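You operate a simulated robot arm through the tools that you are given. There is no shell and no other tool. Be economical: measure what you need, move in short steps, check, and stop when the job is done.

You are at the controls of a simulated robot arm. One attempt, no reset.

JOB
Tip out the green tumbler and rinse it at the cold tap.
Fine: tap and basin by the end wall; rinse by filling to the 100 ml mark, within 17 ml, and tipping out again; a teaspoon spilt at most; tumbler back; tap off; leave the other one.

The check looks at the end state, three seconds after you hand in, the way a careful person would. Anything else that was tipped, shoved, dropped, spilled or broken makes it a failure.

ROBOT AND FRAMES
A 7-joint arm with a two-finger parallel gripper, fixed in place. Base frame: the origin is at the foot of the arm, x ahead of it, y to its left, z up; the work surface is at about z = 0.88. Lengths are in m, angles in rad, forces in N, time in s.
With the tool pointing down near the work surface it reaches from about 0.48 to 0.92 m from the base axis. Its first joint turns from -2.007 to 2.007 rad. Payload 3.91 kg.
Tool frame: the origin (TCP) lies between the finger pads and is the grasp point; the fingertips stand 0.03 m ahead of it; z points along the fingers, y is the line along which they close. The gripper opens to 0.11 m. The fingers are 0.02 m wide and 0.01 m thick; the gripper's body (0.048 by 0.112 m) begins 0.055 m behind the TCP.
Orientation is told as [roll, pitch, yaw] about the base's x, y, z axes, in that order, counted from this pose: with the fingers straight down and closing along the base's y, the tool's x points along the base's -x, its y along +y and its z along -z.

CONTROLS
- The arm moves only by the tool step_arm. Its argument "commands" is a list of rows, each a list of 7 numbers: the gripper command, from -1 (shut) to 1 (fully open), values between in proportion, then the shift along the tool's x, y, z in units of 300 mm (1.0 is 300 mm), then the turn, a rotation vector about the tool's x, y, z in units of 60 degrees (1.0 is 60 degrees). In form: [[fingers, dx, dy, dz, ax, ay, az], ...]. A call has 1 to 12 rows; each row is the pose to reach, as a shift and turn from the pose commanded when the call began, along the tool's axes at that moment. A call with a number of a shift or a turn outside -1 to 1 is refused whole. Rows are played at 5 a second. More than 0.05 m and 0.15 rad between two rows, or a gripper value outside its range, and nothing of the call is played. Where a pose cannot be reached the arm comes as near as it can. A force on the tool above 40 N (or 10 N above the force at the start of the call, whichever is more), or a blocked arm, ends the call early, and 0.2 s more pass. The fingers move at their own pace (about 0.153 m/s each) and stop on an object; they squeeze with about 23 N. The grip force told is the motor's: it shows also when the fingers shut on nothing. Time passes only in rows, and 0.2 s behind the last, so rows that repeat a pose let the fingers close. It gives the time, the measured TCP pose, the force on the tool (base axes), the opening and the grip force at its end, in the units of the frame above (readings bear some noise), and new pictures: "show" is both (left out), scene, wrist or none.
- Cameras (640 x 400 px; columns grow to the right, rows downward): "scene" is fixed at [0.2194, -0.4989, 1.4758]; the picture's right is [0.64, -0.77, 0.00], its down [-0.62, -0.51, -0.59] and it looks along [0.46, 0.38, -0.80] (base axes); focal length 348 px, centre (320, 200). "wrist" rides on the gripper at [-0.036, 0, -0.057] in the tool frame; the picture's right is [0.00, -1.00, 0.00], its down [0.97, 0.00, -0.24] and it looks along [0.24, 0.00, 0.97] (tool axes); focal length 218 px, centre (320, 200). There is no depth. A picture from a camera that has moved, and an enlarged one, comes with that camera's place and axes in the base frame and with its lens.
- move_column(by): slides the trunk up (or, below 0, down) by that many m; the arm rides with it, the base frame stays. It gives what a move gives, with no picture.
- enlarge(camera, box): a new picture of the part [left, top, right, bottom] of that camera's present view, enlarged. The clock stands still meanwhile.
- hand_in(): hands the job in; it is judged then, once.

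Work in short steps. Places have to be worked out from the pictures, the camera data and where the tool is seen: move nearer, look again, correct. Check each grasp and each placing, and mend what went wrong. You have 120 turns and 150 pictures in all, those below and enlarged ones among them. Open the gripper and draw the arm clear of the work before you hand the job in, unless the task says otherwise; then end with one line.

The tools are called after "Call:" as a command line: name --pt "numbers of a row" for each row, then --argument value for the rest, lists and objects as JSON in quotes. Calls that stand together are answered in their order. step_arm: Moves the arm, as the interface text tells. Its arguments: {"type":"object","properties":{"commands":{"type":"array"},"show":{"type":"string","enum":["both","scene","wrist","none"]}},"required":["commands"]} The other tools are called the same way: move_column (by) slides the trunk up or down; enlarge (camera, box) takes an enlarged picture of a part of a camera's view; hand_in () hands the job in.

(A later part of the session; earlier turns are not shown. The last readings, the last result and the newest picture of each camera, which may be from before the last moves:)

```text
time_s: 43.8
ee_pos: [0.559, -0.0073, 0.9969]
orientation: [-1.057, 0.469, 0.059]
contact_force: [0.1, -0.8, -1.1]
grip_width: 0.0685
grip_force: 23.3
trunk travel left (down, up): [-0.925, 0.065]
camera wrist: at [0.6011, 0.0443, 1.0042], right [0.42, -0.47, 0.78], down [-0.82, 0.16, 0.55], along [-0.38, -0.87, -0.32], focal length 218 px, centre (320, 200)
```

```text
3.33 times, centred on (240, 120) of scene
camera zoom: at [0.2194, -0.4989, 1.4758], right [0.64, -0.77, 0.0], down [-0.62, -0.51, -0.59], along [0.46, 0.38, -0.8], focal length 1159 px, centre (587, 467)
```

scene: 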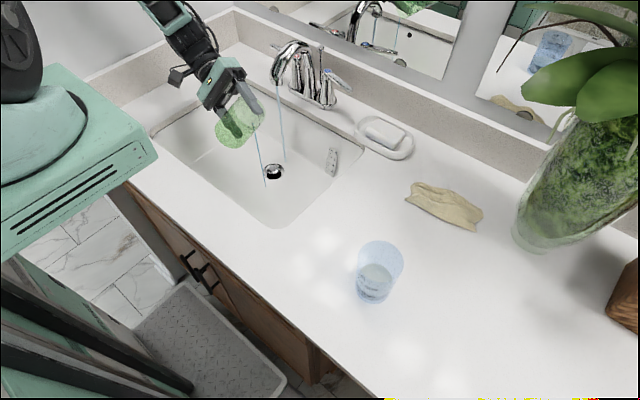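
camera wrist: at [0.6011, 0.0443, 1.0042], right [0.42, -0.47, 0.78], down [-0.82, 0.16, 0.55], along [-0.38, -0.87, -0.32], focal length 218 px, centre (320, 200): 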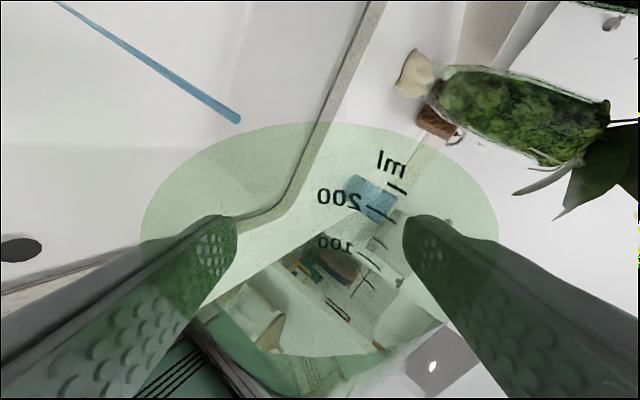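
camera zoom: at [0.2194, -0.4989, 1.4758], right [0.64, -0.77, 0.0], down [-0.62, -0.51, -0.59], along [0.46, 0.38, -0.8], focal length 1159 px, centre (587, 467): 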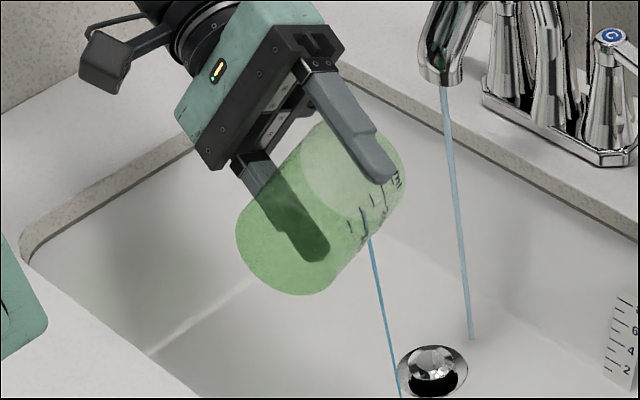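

It's pouring into the basin. I'll tip 25° further and wait for it to drain.

Call:
step_arm --pt "-1 0 0 0 0 0 -0.12" --pt "-1 0 0 0 0 0 -0.24" --pt "-1 0 0 0 0 0 -0.36" --pt "-1 0 0 0 0 0 -0.48" --pt "-1 0 0 0 0 0 -0.48" --pt "-1 0 0 0 0 0 -0.48" --pt "-1 0 0 0 0 0 -0.48" --pt "-1 0 0 0 0 0 -0.48" --pt "-1 0 0 0 0 0 -0.48" --pt "-1 0 0 0 0 0 -0.48" --pt "-1 0 0 0 0 0 -0.48" --show "none"

Call:
enlarge --camera "scene" --box '[160, 60, 320, 180]'

```text
time_s: 46.2
ee_pos: [0.5597, -0.0081, 0.9954]
orientation: [-0.813, 0.881, 0.438]
contact_force: [0.8, 0.6, -1.1]
grip_width: 0.0688
grip_force: 22.4
trunk travel left (down, up): [-0.925, 0.065]
```

```text
3.33 times, centred on (240, 120) of scene
camera zoom: at [0.2194, -0.4989, 1.4758], right [0.64, -0.77, 0.0], down [-0.62, -0.51, -0.59], along [0.46, 0.38, -0.8], focal length 1159 px, centre (587, 467)
```

zoom: 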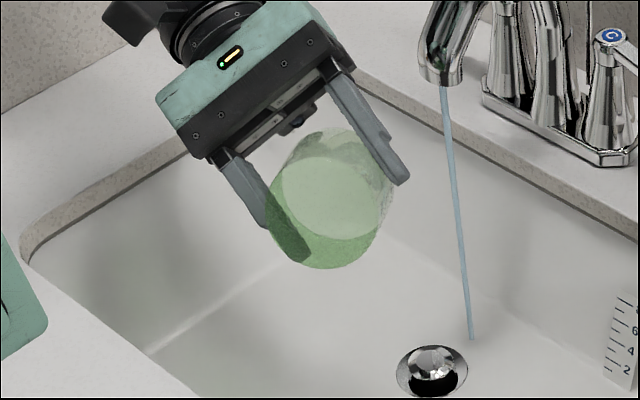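

Empty, no more stream. I'll turn the cup back upright.

Call:
step_arm --pt "-1 0 0 0 0 0 0.125" --pt "-1 0 0 0 0 0 0.25" --pt "-1 0 0 0 0 0 0.375" --pt "-1 0 0 0 0 0 0.5" --pt "-1 0 0 0 0 0 0.625" --pt "-1 0 0 0 0 0 0.75" --pt "-1 0 0 0 0 0 0.875" --pt "-1 0 0 0 0 0 1.0" --show "none"

Call:
step_arm --pt "-1 0 0 0 0 0 0.125" --pt "-1 0 0 0 0 0 0.25" --pt "-1 0 0 0 0 0 0.375" --pt "-1 0 0 0 0 0 0.5" --pt "-1 0 0 0 0 0 0.625" --pt "-1 0 0 0 0 0 0.75" --pt "-1 0 0 0 0 0 0.875" --pt "-1 0 0 0 0 0 1.0" --show "none"

Call:
step_arm --pt "-1 0 0 0 0 0 0.125" --pt "-1 0 0 0 0 0 0.25" --pt "-1 0 0 0 0 0 0.375" --pt "-1 0 0 0 0 0 0.48" --pt "-1 0 0 0 0 0 0.48"

Call:
enlarge --camera "scene" --box '[180, 60, 320, 160]'

```text
time_s: 48.0
ee_pos: [0.5586, -0.0069, 0.9965]
orientation: [-1.117, -0.019, -0.197]
contact_force: [0.1, -0.6, 0.3]
grip_width: 0.0688
grip_force: 23.2
trunk travel left (down, up): [-0.925, 0.065]
```

```text
time_s: 49.8
ee_pos: [0.5605, -0.0076, 0.9976]
orientation: [-0.782, -0.904, -0.861]
contact_force: [0.2, -0.3, -0.1]
grip_width: 0.0686
grip_force: 22.9
trunk travel left (down, up): [-0.925, 0.065]
```

```text
time_s: 51.0
ee_pos: [0.5601, -0.0076, 0.9962]
orientation: [-0.006, -1.118, -1.757]
contact_force: [0.4, 0.2, -1.0]
grip_width: 0.0691
grip_force: 23.3
trunk travel left (down, up): [-0.925, 0.065]
camera wrist: at [0.5665, 0.0271, 1.0532], right [-0.98, 0.19, 0.0], down [0.12, 0.63, -0.77], along [-0.15, -0.75, -0.64], focal length 218 px, centre (320, 200)
```

scene: 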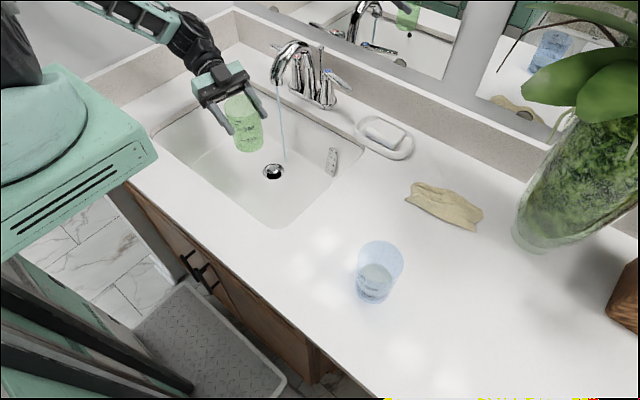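
wrist: 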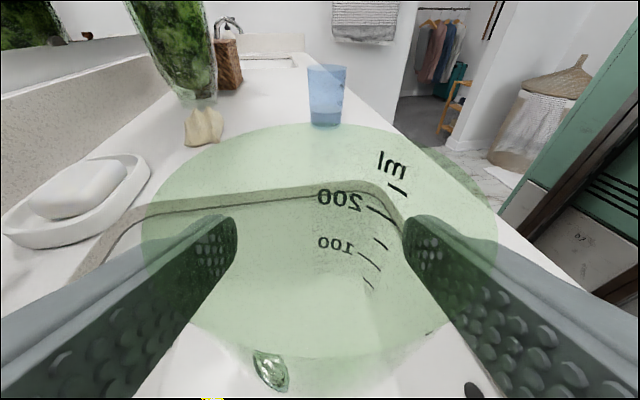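

```text
4.00 times, centred on (250, 110) of scene
camera zoom: at [0.2194, -0.4989, 1.4758], right [0.64, -0.77, 0.0], down [-0.62, -0.51, -0.59], along [0.46, 0.38, -0.8], focal length 1391 px, centre (600, 560)
```

zoom: 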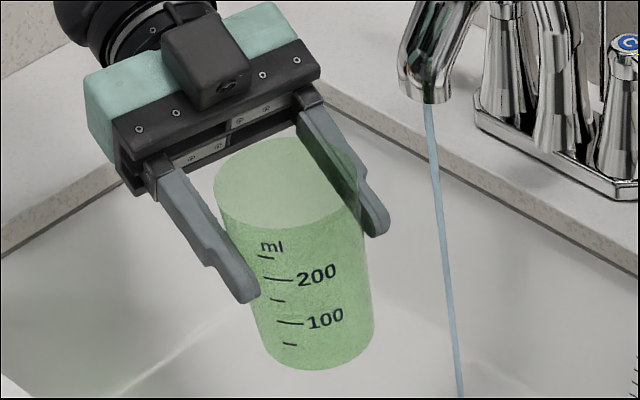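

Empty, with ticks at 50, 100, 150, 200 and 250 clearly visible. I'll go beside the stream at yaw -70° and lower to z≈0.92, so the hand clears the spout.

Call:
step_arm --pt "-1 0.056 0.023 0 -0.09 0 -0.044" --pt "-1 0.112 0.045 0 -0.18 0 -0.087" --pt "-1 0.169 0.068 0 -0.27 0 -0.131" --pt "-1 0.225 0.09 0 -0.36 0 -0.174" --pt "-1 0.281 0.113 0 -0.45 0 -0.218" --pt "-1 0.281 0.113 0 -0.45 0 -0.218"

Call:
enlarge --camera "scene" --box '[200, 50, 340, 150]'

```text
time_s: 52.4
ee_pos: [0.5986, 0.0228, 0.9188]
orientation: [-0.006, -1.118, -1.229]
contact_force: [-0.6, -0.3, -1.0]
grip_width: 0.0683
grip_force: 22.9
trunk travel left (down, up): [-0.925, 0.065]
camera wrist: at [0.5879, 0.0554, 0.9766], right [-0.94, -0.33, 0.0], down [-0.21, 0.61, -0.77], along [0.25, -0.72, -0.64], focal length 218 px, centre (320, 200)
```

scene: 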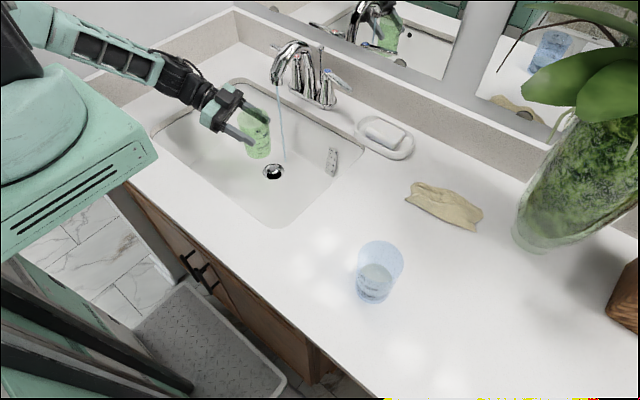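
wrist: 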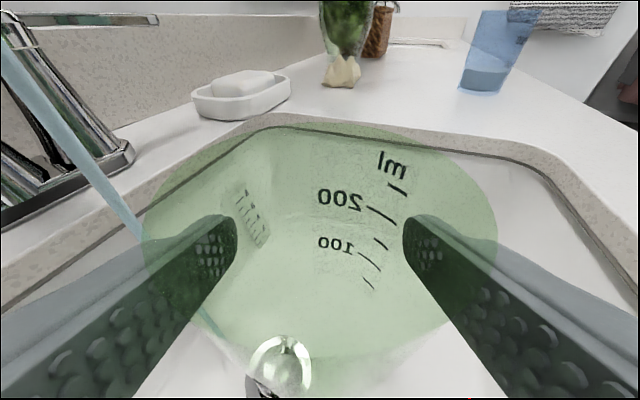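

```text
4.00 times, centred on (270, 100) of scene
camera zoom: at [0.2194, -0.4989, 1.4758], right [0.64, -0.77, 0.0], down [-0.62, -0.51, -0.59], along [0.46, 0.38, -0.8], focal length 1391 px, centre (520, 600)
```

zoom: 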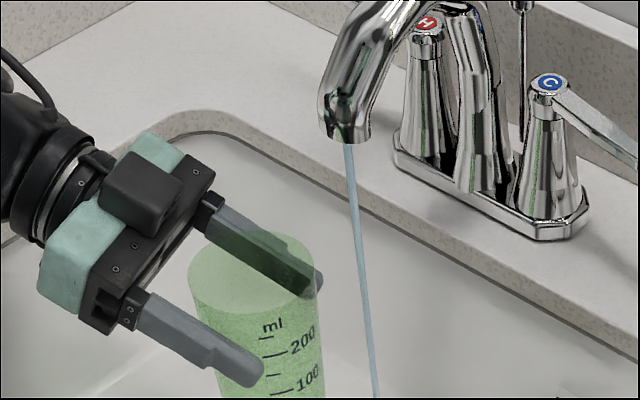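

The stream triangulates to about (0.688, 0.017). I'll move the cup 87 mm in +x to catch it, and check soon after.

Call:
step_arm --pt "-1 -0.014 0.091 0.029 0 0 0" --pt "-1 -0.028 0.182 0.058 0 0 0" --pt "-1 -0.042 0.273 0.087 0 0 0" --pt "-1 -0.042 0.273 0.087 0 0 0"

Call:
enlarge --camera "scene" --box '[240, 70, 320, 150]'

```text
time_s: 53.4
ee_pos: [0.6856, 0.0212, 0.9196]
orientation: [-0.006, -1.119, -1.228]
contact_force: [0.2, 0.3, 0.1]
grip_width: 0.0689
grip_force: 24.0
trunk travel left (down, up): [-0.925, 0.065]
camera wrist: at [0.675, 0.0547, 0.9774], right [-0.94, -0.33, 0.0], down [-0.21, 0.6, -0.77], along [0.25, -0.73, -0.64], focal length 218 px, centre (320, 200)
```

scene: 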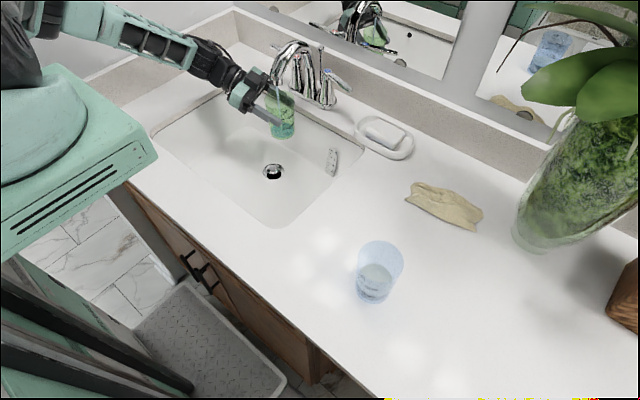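
wrist: 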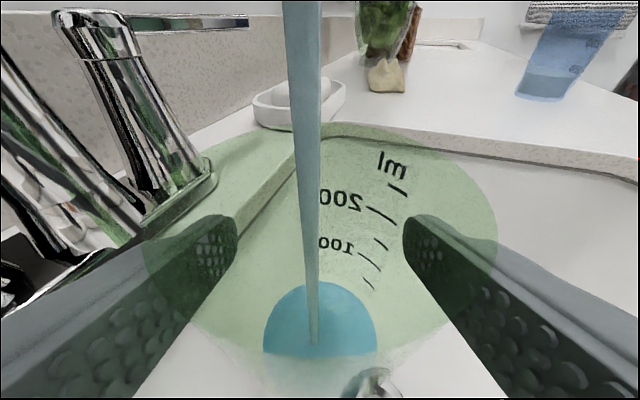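

```text
5.00 times, centred on (280, 110) of scene
camera zoom: at [0.2194, -0.4989, 1.4758], right [0.64, -0.77, 0.0], down [-0.62, -0.51, -0.59], along [0.46, 0.38, -0.8], focal length 1738 px, centre (520, 650)
```

zoom: 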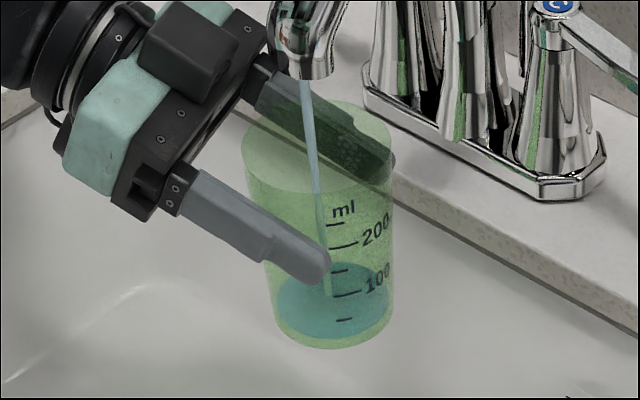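

The level is roughly 30 ml, below the 50 tick. I'll hold 0.6 s more and read again to calibrate the flow.

Call:
step_arm --pt "-1 0 0 0 0 0 0" --pt "-1 0 0 0 0 0 0" --show "wrist"

Call:
enlarge --camera "scene" --box '[240, 70, 320, 150]'

```text
time_s: 54.0
ee_pos: [0.6866, 0.0226, 0.9204]
orientation: [-0.006, -1.116, -1.231]
contact_force: [0.2, -0.7, -1.7]
grip_width: 0.0689
grip_force: 23.1
trunk travel left (down, up): [-0.925, 0.065]
camera wrist: at [0.6748, 0.0547, 0.9774], right [-0.94, -0.33, 0.0], down [-0.21, 0.61, -0.77], along [0.25, -0.72, -0.64], focal length 218 px, centre (320, 200)
```

wrist: 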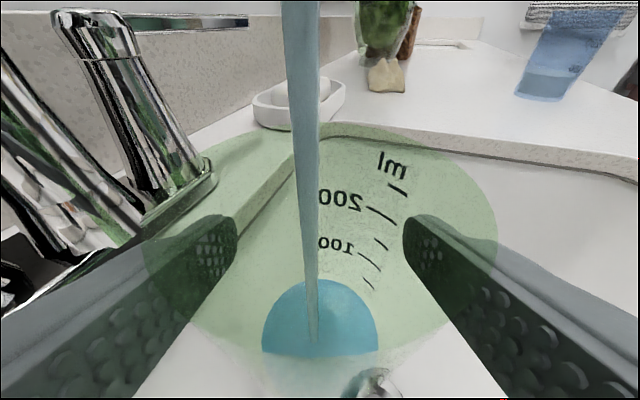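

```text
5.00 times, centred on (280, 110) of scene
camera zoom: at [0.2194, -0.4989, 1.4758], right [0.64, -0.77, 0.0], down [-0.62, -0.51, -0.59], along [0.46, 0.38, -0.8], focal length 1738 px, centre (520, 650)
```

zoom: 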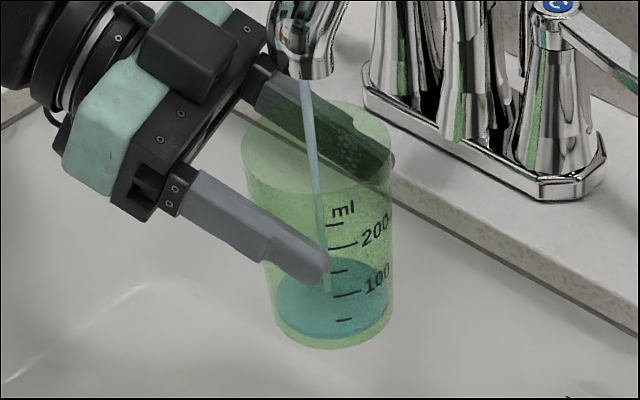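

It rises slowly. I'll hold for another 2.6 s.

Call:
step_arm --pt "-1 0 0 0 0 0 0" --pt "-1 0 0 0 0 0 0" --pt "-1 0 0 0 0 0 0" --pt "-1 0 0 0 0 0 0" --pt "-1 0 0 0 0 0 0" --pt "-1 0 0 0 0 0 0" --pt "-1 0 0 0 0 0 0" --pt "-1 0 0 0 0 0 0" --pt "-1 0 0 0 0 0 0" --pt "-1 0 0 0 0 0 0" --pt "-1 0 0 0 0 0 0" --pt "-1 0 0 0 0 0 0" --show "wrist"

Call:
enlarge --camera "scene" --box '[240, 70, 320, 150]'

```text
time_s: 56.6
ee_pos: [0.6858, 0.0217, 0.9197]
orientation: [-0.007, -1.117, -1.229]
contact_force: [-0.6, -1.2, 0.0]
grip_width: 0.0686
grip_force: 23.4
trunk travel left (down, up): [-0.925, 0.065]
camera wrist: at [0.6748, 0.0548, 0.9774], right [-0.94, -0.33, 0.0], down [-0.21, 0.61, -0.77], along [0.25, -0.72, -0.64], focal length 218 px, centre (320, 200)
```

wrist: 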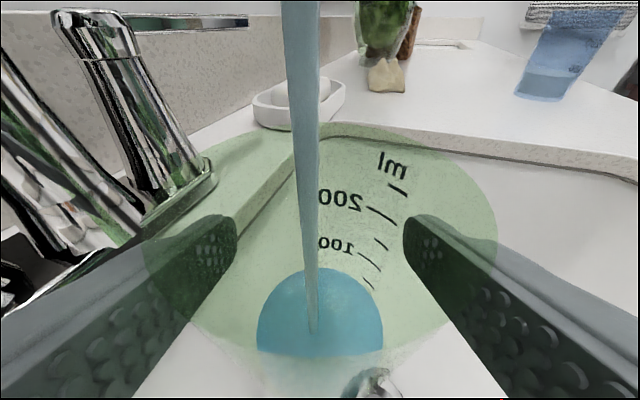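

```text
5.00 times, centred on (280, 110) of scene
camera zoom: at [0.2194, -0.4989, 1.4758], right [0.64, -0.77, 0.0], down [-0.62, -0.51, -0.59], along [0.46, 0.38, -0.8], focal length 1738 px, centre (520, 650)
```

zoom: 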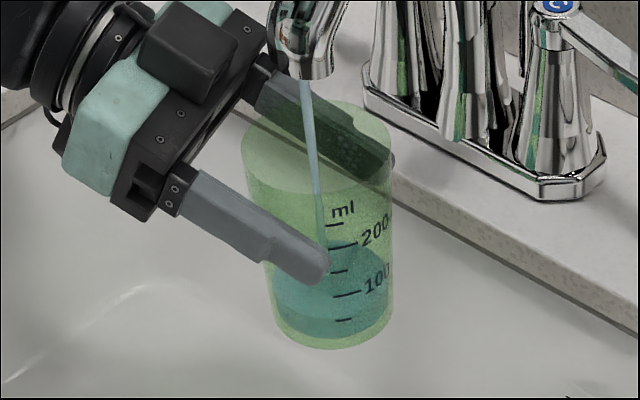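

The level is near the 50 tick and the flow about 19 ml/s. I'll hold 2 s more and read again.

Call:
step_arm --pt "-1 0 0 0 0 0 0" --pt "-1 0 0 0 0 0 0" --pt "-1 0 0 0 0 0 0" --pt "-1 0 0 0 0 0 0" --pt "-1 0 0 0 0 0 0" --pt "-1 0 0 0 0 0 0" --pt "-1 0 0 0 0 0 0" --pt "-1 0 0 0 0 0 0" --pt "-1 0 0 0 0 0 0" --show "wrist"

Call:
enlarge --camera "scene" --box '[255, 95, 305, 145]'

Call:
enlarge --camera "wrist" --box '[240, 220, 420, 380]'

```text
time_s: 58.6
ee_pos: [0.6868, 0.0222, 0.9204]
orientation: [-0.006, -1.118, -1.23]
contact_force: [0.5, -0.7, -1.3]
grip_width: 0.069
grip_force: 22.9
trunk travel left (down, up): [-0.925, 0.065]
camera wrist: at [0.6748, 0.0548, 0.9774], right [-0.94, -0.33, 0.0], down [-0.21, 0.61, -0.77], along [0.25, -0.72, -0.64], focal length 218 px, centre (320, 200)
```

wrist: 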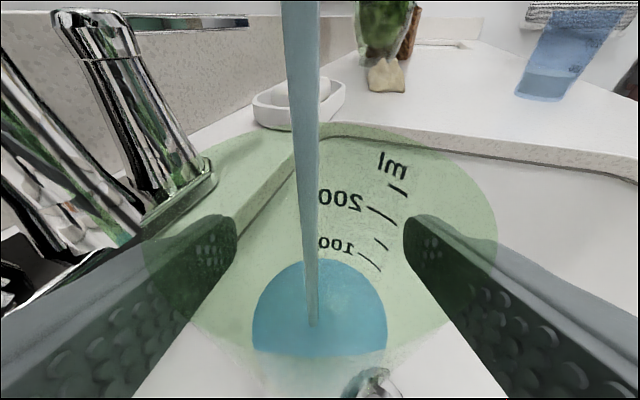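

```text
8.00 times, centred on (280, 120) of scene
camera zoom: at [0.2194, -0.4989, 1.4758], right [0.64, -0.77, 0.0], down [-0.62, -0.51, -0.59], along [0.46, 0.38, -0.8], focal length 2781 px, centre (640, 840)
```

zoom: 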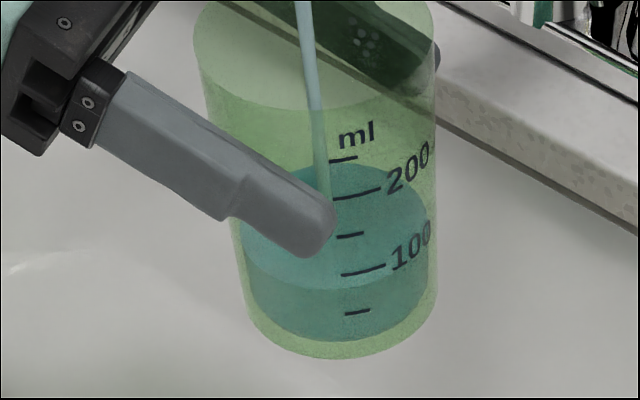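

```text
2.50 times, centred on (330, 300) of wrist
camera zoom: at [0.6748, 0.0548, 0.9774], right [-0.94, -0.33, 0.0], down [-0.21, 0.61, -0.77], along [0.25, -0.72, -0.64], focal length 546 px, centre (295, -50)
```

zoom: 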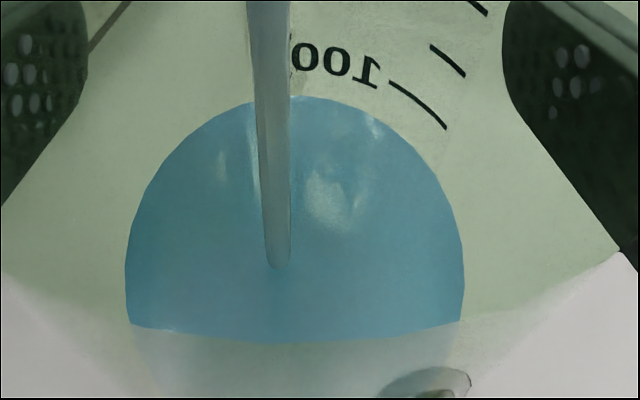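

The level reads about 79 ml (near edge between the 50 and 100 ticks) and the flow about 15 ml/s. I'll hold 1.0 s more, then read again.

Call:
step_arm --pt "-1 0 0 0 0 0 0" --pt "-1 0 0 0 0 0 0" --pt "-1 0 0 0 0 0 0" --pt "-1 0 0 0 0 0 0" --show "none"

Call:
enlarge --camera "scene" --box '[255, 95, 305, 145]'

Call:
enlarge --camera "wrist" --box '[240, 220, 420, 380]'

```text
time_s: 59.6
ee_pos: [0.687, 0.0216, 0.9214]
orientation: [-0.007, -1.116, -1.231]
contact_force: [0.0, -0.1, -1.7]
grip_width: 0.069
grip_force: 23.1
trunk travel left (down, up): [-0.925, 0.065]
```

```text
8.00 times, centred on (280, 120) of scene
camera zoom: at [0.2194, -0.4989, 1.4758], right [0.64, -0.77, 0.0], down [-0.62, -0.51, -0.59], along [0.46, 0.38, -0.8], focal length 2781 px, centre (640, 840)
```

zoom: 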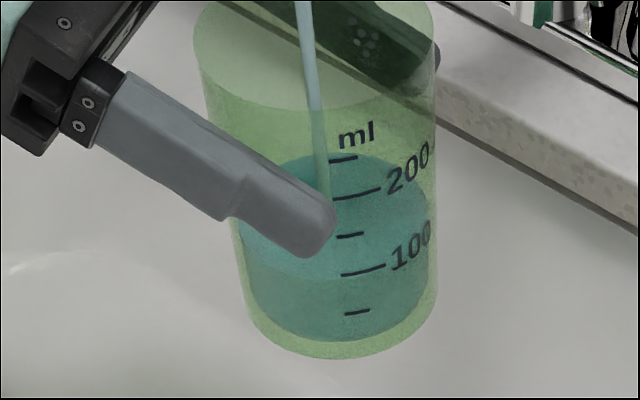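

```text
2.50 times, centred on (330, 300) of wrist
camera zoom: at [0.6748, 0.0548, 0.9774], right [-0.94, -0.33, 0.0], down [-0.21, 0.61, -0.77], along [0.25, -0.72, -0.64], focal length 546 px, centre (295, -50)
```

zoom: 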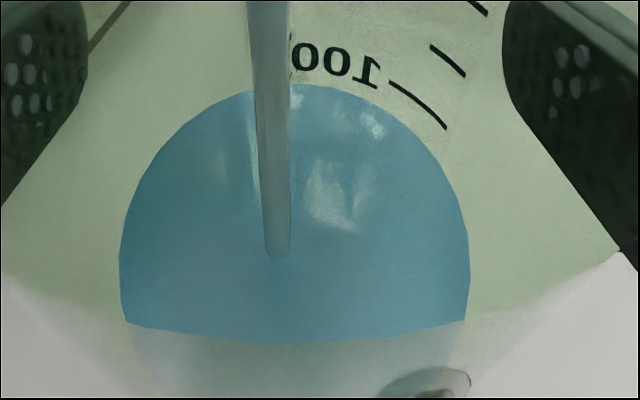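

It's near 90 ml, just under the tick. I'll hold one more row, then pull the cup out of the stream in -x.

Call:
step_arm --pt "-1 0 0 0 0 0 0" --pt "-1 0.017 -0.11 -0.035 0 0 0" --pt "-1 0.034 -0.22 -0.07 0 0 0" --pt "-1 0.046 -0.3 -0.096 0 0 0" --pt "-1 0.046 -0.3 -0.096 0 0 0"

Call:
enlarge --camera "scene" --box '[230, 105, 290, 165]'

Call:
enlarge --camera "wrist" --box '[240, 220, 420, 380]'

```text
time_s: 60.8
ee_pos: [0.5903, 0.0237, 0.9202]
orientation: [-0.005, -1.116, -1.231]
contact_force: [-0.9, 0.1, -1.8]
grip_width: 0.0691
grip_force: 23.4
trunk travel left (down, up): [-0.925, 0.065]
camera wrist: at [0.5792, 0.0556, 0.9772], right [-0.94, -0.33, 0.0], down [-0.21, 0.61, -0.77], along [0.25, -0.72, -0.64], focal length 218 px, centre (320, 200)
```

scene: 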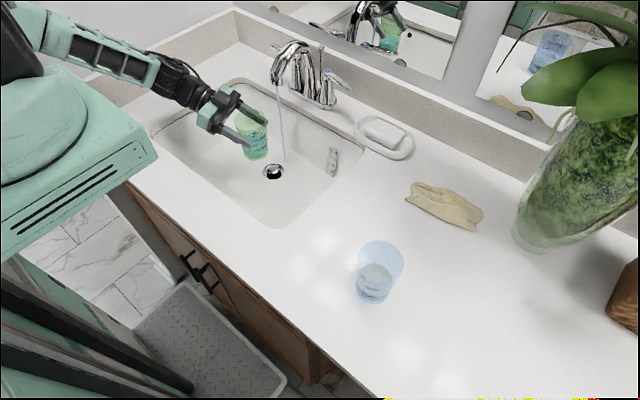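
wrist: 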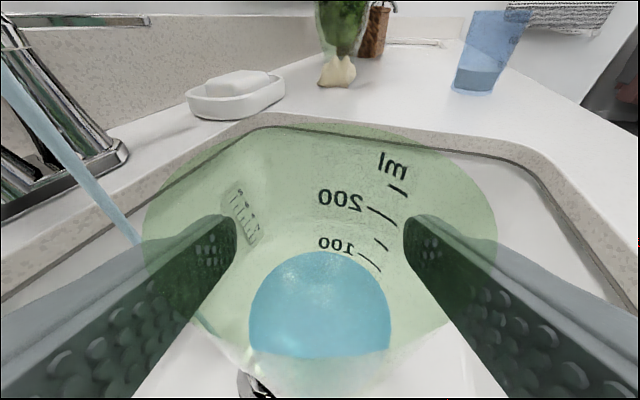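

```text
6.67 times, centred on (260, 135) of scene
camera zoom: at [0.2194, -0.4989, 1.4758], right [0.64, -0.77, 0.0], down [-0.62, -0.51, -0.59], along [0.46, 0.38, -0.8], focal length 2318 px, centre (720, 633)
```

zoom: 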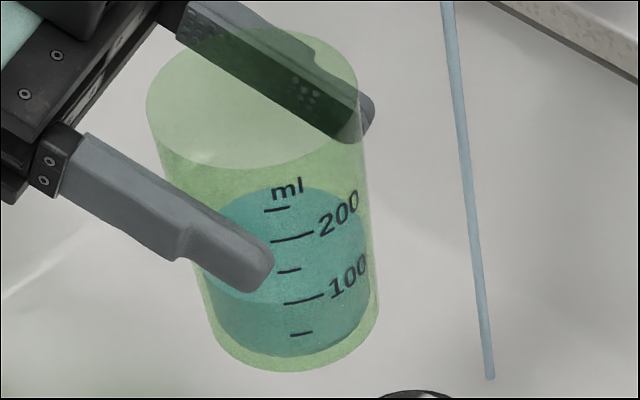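

```text
2.50 times, centred on (330, 300) of wrist
camera zoom: at [0.5792, 0.0556, 0.9772], right [-0.94, -0.33, 0.0], down [-0.21, 0.61, -0.77], along [0.25, -0.72, -0.64], focal length 546 px, centre (295, -50)
```

zoom: 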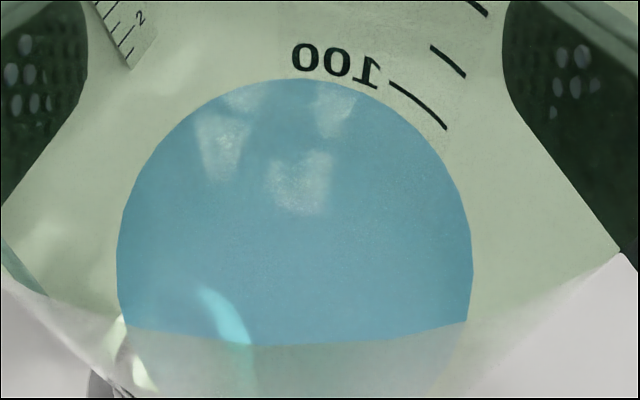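

I'll zoom in closely to judge the level against the 100 tick.

Call:
enlarge --camera "wrist" --box '[350, 240, 390, 280]'

Call:
enlarge --camera "scene" --box '[245, 140, 275, 165]'

```text
10.00 times, centred on (370, 260) of wrist
camera zoom: at [0.5792, 0.0556, 0.9772], right [-0.94, -0.33, 0.0], down [-0.21, 0.61, -0.77], along [0.25, -0.72, -0.64], focal length 2183 px, centre (-180, -400)
```

zoom: 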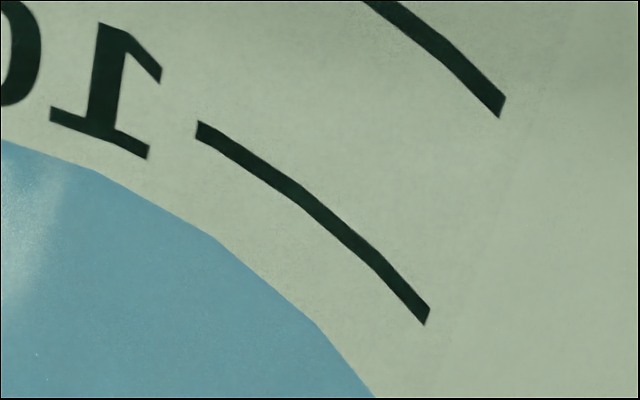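

```text
16.00 times, centred on (260, 152) of scene
camera zoom: at [0.2194, -0.4989, 1.4758], right [0.64, -0.77, 0.0], down [-0.62, -0.51, -0.59], along [0.46, 0.38, -0.8], focal length 5562 px, centre (1280, 960)
```

zoom: 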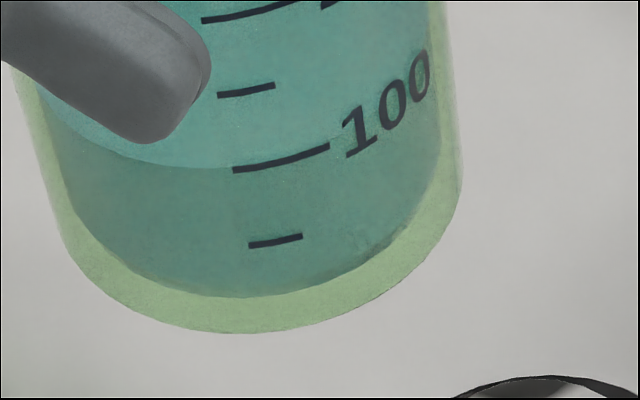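

Allowing for wall thickness (marks outside, water inside), the two views bracket about 90 ml. I'll dip briefly back through the stream to add about 7 ml, then read again.

Call:
step_arm --pt "-1 -0.02 0.132 0.042 0 0 0" --pt "-1 -0.041 0.264 0.084 0 0 0" --pt "-1 -0.041 0.264 0.084 0 0 0" --pt "-1 -0.02 0.132 0.042 0 0 0" --pt "-1 0 0 0 0 0 0" --pt "-1 0 0 0 0 0 0" --show "none"

Call:
enlarge --camera "wrist" --box '[350, 240, 390, 280]'

Call:
enlarge --camera "scene" --box '[245, 140, 275, 165]'

```text
time_s: 62.2
ee_pos: [0.5905, 0.0225, 0.9191]
orientation: [-0.005, -1.117, -1.232]
contact_force: [-0.7, -0.1, -2.1]
grip_width: 0.069
grip_force: 23.0
trunk travel left (down, up): [-0.925, 0.065]
```

```text
10.00 times, centred on (370, 260) of wrist
camera zoom: at [0.5791, 0.056, 0.9758], right [-0.94, -0.33, 0.0], down [-0.21, 0.61, -0.77], along [0.25, -0.72, -0.64], focal length 2183 px, centre (-180, -400)
```

zoom: 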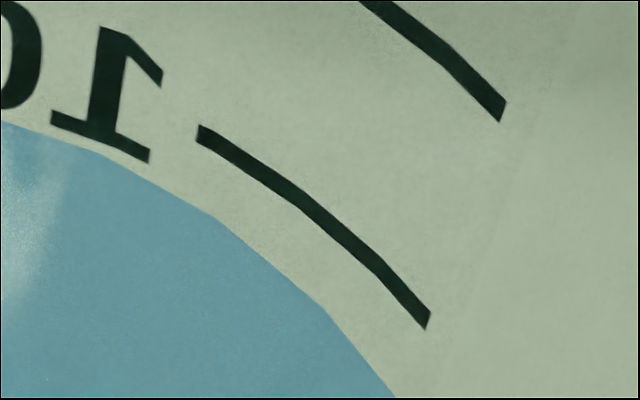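

```text
16.00 times, centred on (260, 152) of scene
camera zoom: at [0.2194, -0.4989, 1.4758], right [0.64, -0.77, 0.0], down [-0.62, -0.51, -0.59], along [0.46, 0.38, -0.8], focal length 5562 px, centre (1280, 960)
```

zoom: 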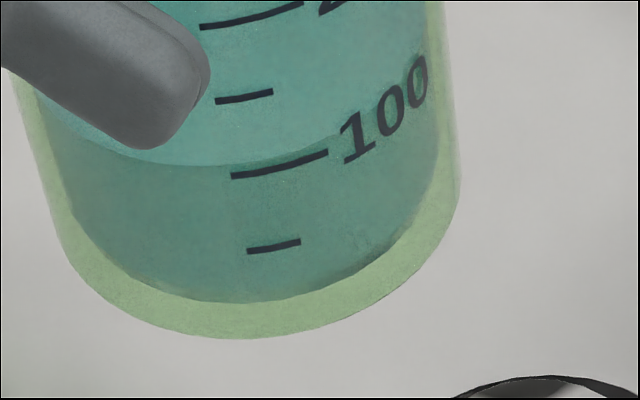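

The reading is now about 95 ml, within tolerance. I'll go back to the earlier pouring pose, cup level.

Call:
step_arm --pt "-1 -0.043 -0.021 -0.009 0.075 0 0.036" --pt "-1 -0.085 -0.043 -0.019 0.15 0 0.073" --pt "-1 -0.128 -0.064 -0.028 0.225 0 0.109" --pt "-1 -0.17 -0.085 -0.037 0.3 0 0.145" --pt "-1 -0.213 -0.107 -0.047 0.375 0 0.182" --pt "-1 -0.255 -0.128 -0.056 0.45 0 0.218" --pt "-1 -0.255 -0.128 -0.056 0.45 0 0.218" --show "none"

Call:
step_arm --pt "-1 0 0 0 0 0 -0.1" --pt "-1 0 0 0 0 0 -0.2" --pt "-1 0 0 0 0 0 -0.3" --pt "-1 0 0 0 0 0 -0.4" --pt "-1 0 0 0 0 0 -0.5" --pt "-1 0 0 0 0 0 -0.6" --pt "-1 0 0 0 0 0 -0.7" --pt "-1 0 0 0 0 0 -0.8" --pt "-1 0 0 0 0 0 -0.9" --pt "-1 0 0 0 0 0 -1.0" --show "scene"

```text
time_s: 63.8
ee_pos: [0.5602, -0.0081, 0.9963]
orientation: [-0.007, -1.118, -1.753]
contact_force: [-0.3, 0.4, -1.9]
grip_width: 0.0691
grip_force: 23.0
trunk travel left (down, up): [-0.925, 0.065]
```

```text
time_s: 66.0
ee_pos: [0.5618, -0.007, 0.9962]
orientation: [-1.061, -0.461, -0.434]
contact_force: [0.6, 0.3, -1.3]
grip_width: 0.0693
grip_force: 23.1
trunk travel left (down, up): [-0.925, 0.065]
```

scene: 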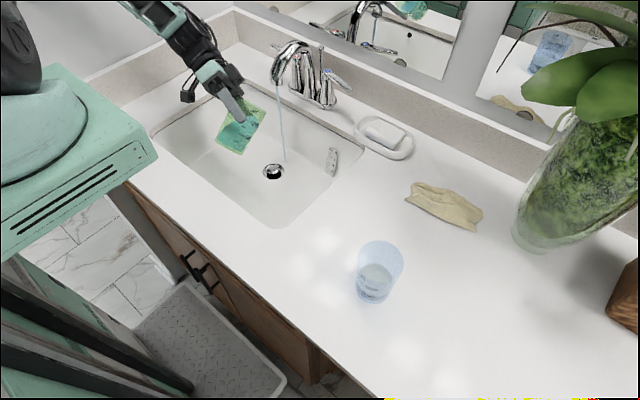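

The cup is tilting over the basin as before. I'll continue through the pour and hold it inverted.

Call:
step_arm --pt "-1 0 0 0 0 0 -0.1" --pt "-1 0 0 0 0 0 -0.2" --pt "-1 0 0 0 0 0 -0.3" --pt "-1 0 0 0 0 0 -0.4" --pt "-1 0 0 0 0 0 -0.5" --pt "-1 0 0 0 0 0 -0.6" --pt "-1 0 0 0 0 0 -0.7" --pt "-1 0 0 0 0 0 -0.8" --pt "-1 0 0 0 0 0 -0.9" --pt "-1 0 0 0 0 0 -1.0" --pt "-1 0 0 0 0 0 -1.0" --pt "-1 0 0 0 0 0 -1.0" --show "none"

Call:
step_arm --pt "-1 0 0 0 0 0 -0.12" --pt "-1 0 0 0 0 0 -0.24" --pt "-1 0 0 0 0 0 -0.36" --pt "-1 0 0 0 0 0 -0.48" --pt "-1 0 0 0 0 0 -0.48" --pt "-1 0 0 0 0 0 -0.48" --pt "-1 0 0 0 0 0 -0.48" --pt "-1 0 0 0 0 0 -0.48" --pt "-1 0 0 0 0 0 -0.48" --pt "-1 0 0 0 0 0 -0.48" --pt "-1 0 0 0 0 0 -0.48" --pt "-1 0 0 0 0 0 -0.48" --show "none"

Call:
enlarge --camera "scene" --box '[160, 60, 320, 180]'

```text
time_s: 68.6
ee_pos: [0.5608, -0.008, 0.9964]
orientation: [-1.058, 0.47, 0.058]
contact_force: [0.5, 0.5, 0.2]
grip_width: 0.0689
grip_force: 23.7
trunk travel left (down, up): [-0.925, 0.065]
```

```text
time_s: 71.2
ee_pos: [0.5602, -0.0067, 0.996]
orientation: [-0.813, 0.882, 0.44]
contact_force: [0.3, 0.3, -1.2]
grip_width: 0.0685
grip_force: 23.0
trunk travel left (down, up): [-0.925, 0.065]
```

```text
3.33 times, centred on (240, 120) of scene
camera zoom: at [0.2194, -0.4989, 1.4758], right [0.64, -0.77, 0.0], down [-0.62, -0.51, -0.59], along [0.46, 0.38, -0.8], focal length 1159 px, centre (587, 467)
```

zoom: 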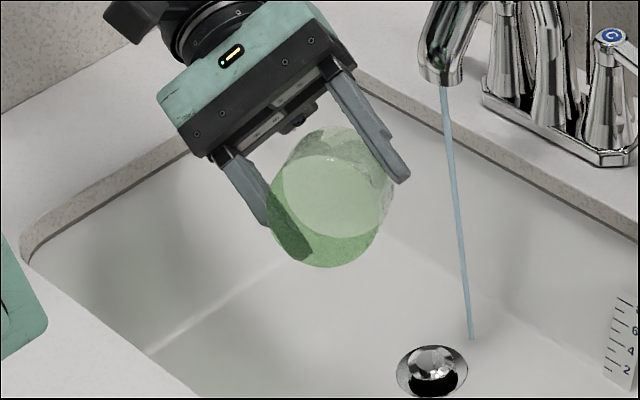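

Empty again with no dripping. Back upright.

Call:
step_arm --pt "-1 0 0 0 0 0 0.125" --pt "-1 0 0 0 0 0 0.25" --pt "-1 0 0 0 0 0 0.375" --pt "-1 0 0 0 0 0 0.5" --pt "-1 0 0 0 0 0 0.625" --pt "-1 0 0 0 0 0 0.75" --pt "-1 0 0 0 0 0 0.875" --pt "-1 0 0 0 0 0 1.0" --show "none"

Call:
step_arm --pt "-1 0 0 0 0 0 0.125" --pt "-1 0 0 0 0 0 0.25" --pt "-1 0 0 0 0 0 0.375" --pt "-1 0 0 0 0 0 0.5" --pt "-1 0 0 0 0 0 0.625" --pt "-1 0 0 0 0 0 0.75" --pt "-1 0 0 0 0 0 0.875" --pt "-1 0 0 0 0 0 1.0" --show "none"

Call:
step_arm --pt "-1 0 0 0 0 0 0.125" --pt "-1 0 0 0 0 0 0.25" --pt "-1 0 0 0 0 0 0.375" --pt "-1 0 0 0 0 0 0.48" --pt "-1 0 0 0 0 0 0.48"

```text
time_s: 73.0
ee_pos: [0.5591, -0.0077, 0.9967]
orientation: [-1.119, -0.017, -0.198]
contact_force: [-0.6, -0.2, -0.6]
grip_width: 0.0685
grip_force: 23.0
trunk travel left (down, up): [-0.925, 0.065]
```

```text
time_s: 74.8
ee_pos: [0.5611, -0.0079, 0.9965]
orientation: [-0.783, -0.907, -0.861]
contact_force: [-0.7, -1.3, -1.0]
grip_width: 0.0683
grip_force: 23.4
trunk travel left (down, up): [-0.925, 0.065]
```

```text
time_s: 76.0
ee_pos: [0.56, -0.0065, 0.996]
orientation: [-0.006, -1.119, -1.756]
contact_force: [0.3, -0.3, -0.4]
grip_width: 0.0686
grip_force: 22.9
trunk travel left (down, up): [-0.925, 0.065]
camera wrist: at [0.5672, 0.0272, 1.0533], right [-0.98, 0.19, 0.0], down [0.12, 0.63, -0.77], along [-0.15, -0.75, -0.64], focal length 218 px, centre (320, 200)
```

scene: 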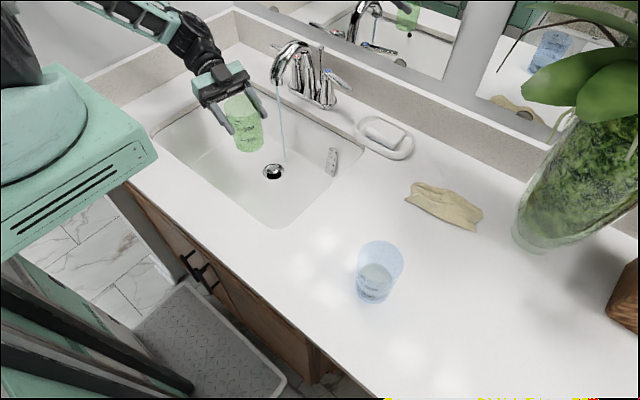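
wrist: 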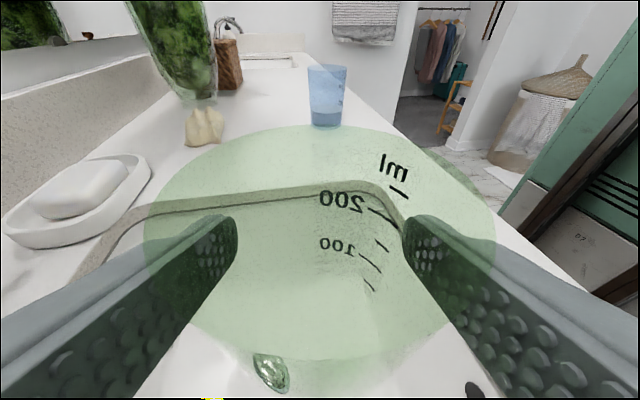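

Upright and empty. Retracing to above the original spot.

Call:
step_arm --pt "-1 -0.055 -0.003 0.083 0 0 0" --pt "-1 -0.11 -0.006 0.167 0 0 0" --pt "-1 -0.166 -0.009 0.25 0 0 0" --pt "-1 -0.221 -0.012 0.333 0 0 0" --pt "-1 -0.276 -0.015 0.417 0 0 0" --pt "-1 -0.331 -0.017 0.5 0 0 0" --pt "-1 -0.386 -0.02 0.583 0 0 0" --pt "-1 -0.442 -0.023 0.666 0 0 0" --pt "-1 -0.497 -0.026 0.75 0 0 0" --pt "-1 -0.552 -0.029 0.833 0 0 0" --pt "-1 -0.552 -0.029 0.833 0 0 0" --show "none"

Call:
step_arm --pt "-1 0 0 0 0.1 0 0.048" --pt "-1 0 0 0 0.2 0 0.097" --pt "-1 0 0 0 0.3 0 0.145" --pt "-1 0 0 0 0.4 0 0.193" --pt "-1 0 0 0 0.5 0 0.241" --pt "-1 0 0 0 0.6 0 0.29" --pt "-1 0 0 0 0.7 0 0.338" --pt "-1 0 0 0 0.75 0 0.362" --pt "-1 0 0 0 0.75 0 0.362"

```text
time_s: 78.4
ee_pos: [0.4958, -0.2982, 1.0356]
orientation: [-0.008, -1.119, -1.752]
contact_force: [-0.2, -0.2, -0.8]
grip_width: 0.0686
grip_force: 23.0
trunk travel left (down, up): [-0.925, 0.065]
```

```text
time_s: 80.4
ee_pos: [0.4959, -0.2982, 1.0353]
orientation: [-0.012, -1.122, -2.625]
contact_force: [0.6, -0.4, -0.4]
grip_width: 0.0684
grip_force: 23.3
trunk travel left (down, up): [-0.925, 0.065]
camera wrist: at [0.5279, -0.281, 1.0927], right [-0.49, 0.87, 0.01], down [0.55, 0.31, -0.77], along [-0.67, -0.37, -0.64], focal length 218 px, centre (320, 200)
```

scene: 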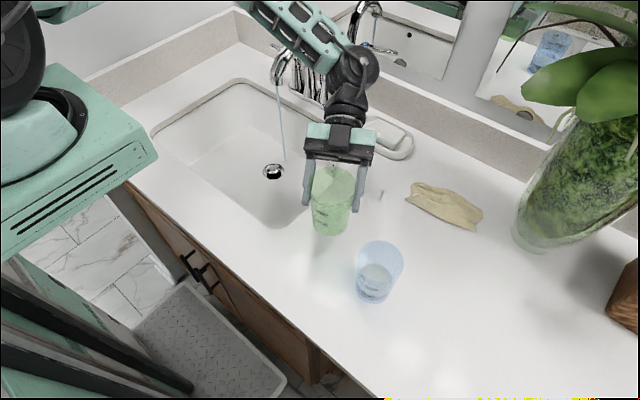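
wrist: 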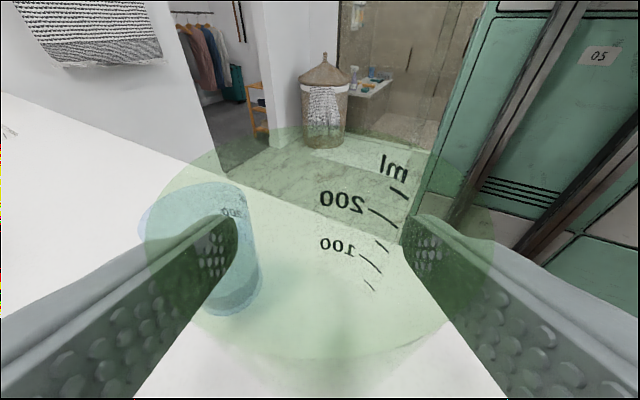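

The pose matches the lift pose. I'll lower the cup straight down onto its spot.

Call:
step_arm --pt "-1 0.06 0 0.029 0 0 0" --pt "-1 0.12 0 0.058 0 0 0" --pt "-1 0.18 0 0.087 0 0 0" --pt "-1 0.21 0 0.101 0 0 0" --pt "-1 0.225 0 0.108 0 0 0" --pt "-1 0.237 0 0.114 0 0 0" --pt "-1 0.237 0 0.114 0 0 0"

Call:
enlarge --camera "scene" --box '[290, 170, 410, 270]'

```text
time_s: 82.0
ee_pos: [0.4958, -0.2977, 0.9578]
orientation: [-0.011, -1.122, -2.623]
contact_force: [2.1, 2.0, 9.7]
grip_width: 0.0682
grip_force: 22.7
trunk travel left (down, up): [-0.925, 0.065]
camera wrist: at [0.5276, -0.2808, 1.0147], right [-0.49, 0.87, 0.0], down [0.55, 0.31, -0.77], along [-0.67, -0.37, -0.64], focal length 218 px, centre (320, 200)
```

scene: 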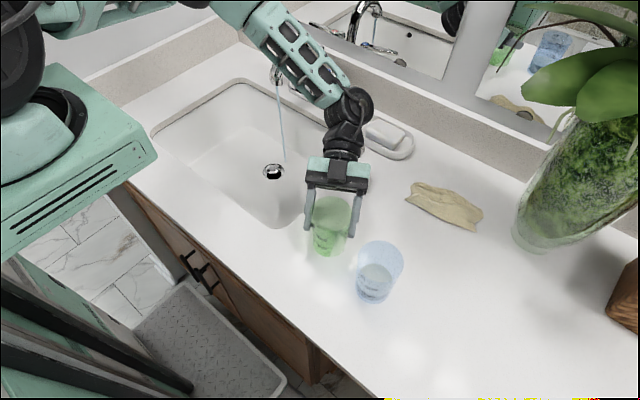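
wrist: 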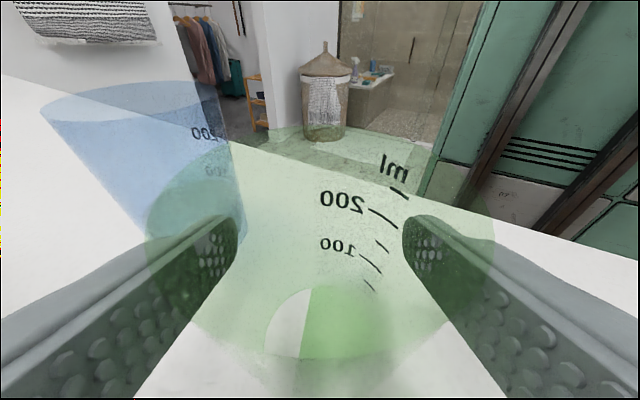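

```text
4.00 times, centred on (350, 220) of scene
camera zoom: at [0.2194, -0.4989, 1.4758], right [0.64, -0.77, 0.0], down [-0.62, -0.51, -0.59], along [0.46, 0.38, -0.8], focal length 1391 px, centre (200, 120)
```

zoom: 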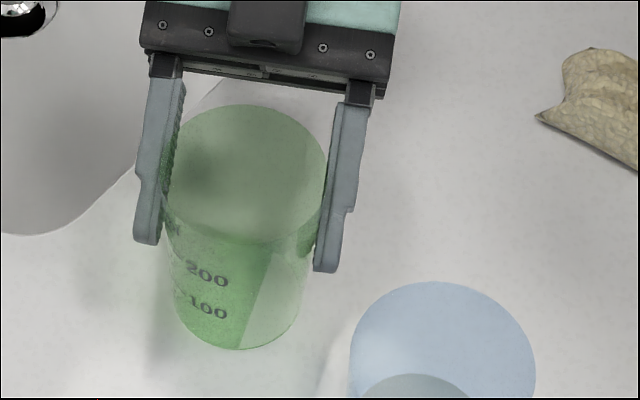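

Contact at about 10 N, so the cup is standing. I'll release to 90 mm opening.

Call:
step_arm --pt "0.3 0 0 0 0 0 0" --pt "0.45 0 0 0 0 0 0" --pt "0.636 0 0 0 0 0 0" --pt "0.636 0 0 0 0 0 0"

```text
time_s: 83.0
ee_pos: [0.4953, -0.2981, 0.9577]
orientation: [-0.01, -1.123, -2.621]
contact_force: [-0.1, 0.1, -0.6]
grip_width: 0.0903
grip_force: 0.2
trunk travel left (down, up): [-0.925, 0.065]
camera wrist: at [0.5276, -0.2809, 1.0141], right [-0.49, 0.87, 0.0], down [0.55, 0.31, -0.77], along [-0.67, -0.37, -0.64], focal length 218 px, centre (320, 200)
```

scene: 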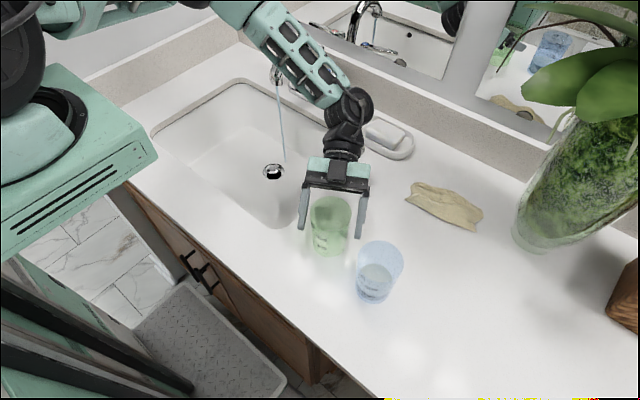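
wrist: 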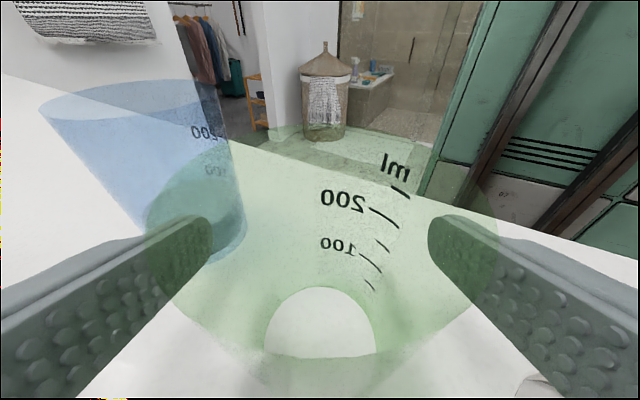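

The cup stands free. I'll back off along the tool axis, then up.

Call:
step_arm --pt "0.636 0 0 -0.1 0 0 0" --pt "0.636 0 0 -0.2 0 0 0" --pt "0.636 0 0 -0.3 0 0 0" --pt "0.636 0 0 -0.4 0 0 0" --pt "0.636 -0.12 0 -0.46 0 0 0" --pt "0.636 -0.24 0 -0.52 0 0 0" --pt "0.636 -0.36 0 -0.58 0 0 0" --pt "0.636 -0.48 0 -0.64 0 0 0" --pt "0.636 -0.6 0 -0.69 0 0 0" --pt "0.636 -0.72 0 -0.75 0 0 0" --pt "0.636 -0.84 0 -0.81 0 0 0" --pt "0.636 -0.9 0 -0.84 0 0 0"

Call:
enlarge --camera "scene" --box '[280, 170, 440, 270]'

```text
time_s: 85.6
ee_pos: [0.5927, -0.2452, 1.3099]
orientation: [-0.013, -1.122, -2.621]
contact_force: [0.1, -0.6, 0.3]
grip_width: 0.0897
grip_force: 0.1
trunk travel left (down, up): [-0.925, 0.065]
camera wrist: at [0.6252, -0.2283, 1.366], right [-0.49, 0.87, 0.01], down [0.55, 0.31, -0.77], along [-0.67, -0.37, -0.64], focal length 218 px, centre (320, 200)
```

scene: 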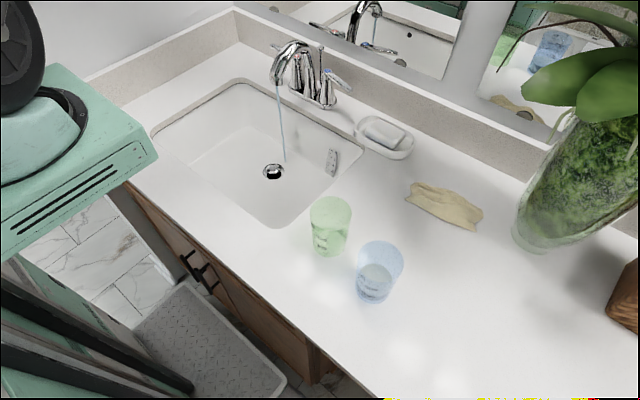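
wrist: 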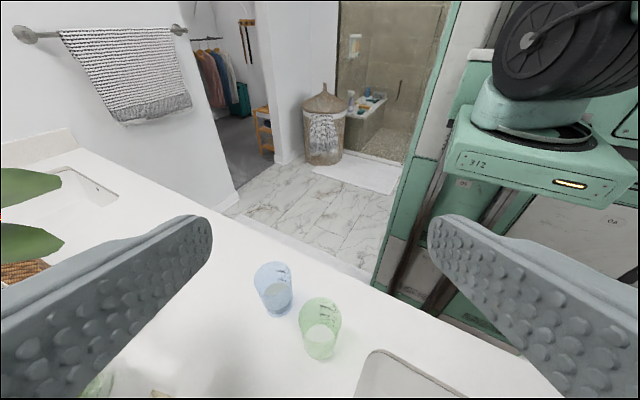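

```text
4.00 times, centred on (360, 220) of scene
camera zoom: at [0.2194, -0.4989, 1.4758], right [0.64, -0.77, 0.0], down [-0.62, -0.51, -0.59], along [0.46, 0.38, -0.8], focal length 1391 px, centre (160, 120)
```

zoom: 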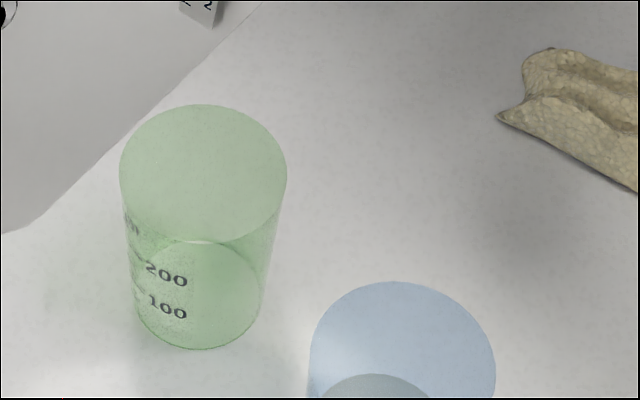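

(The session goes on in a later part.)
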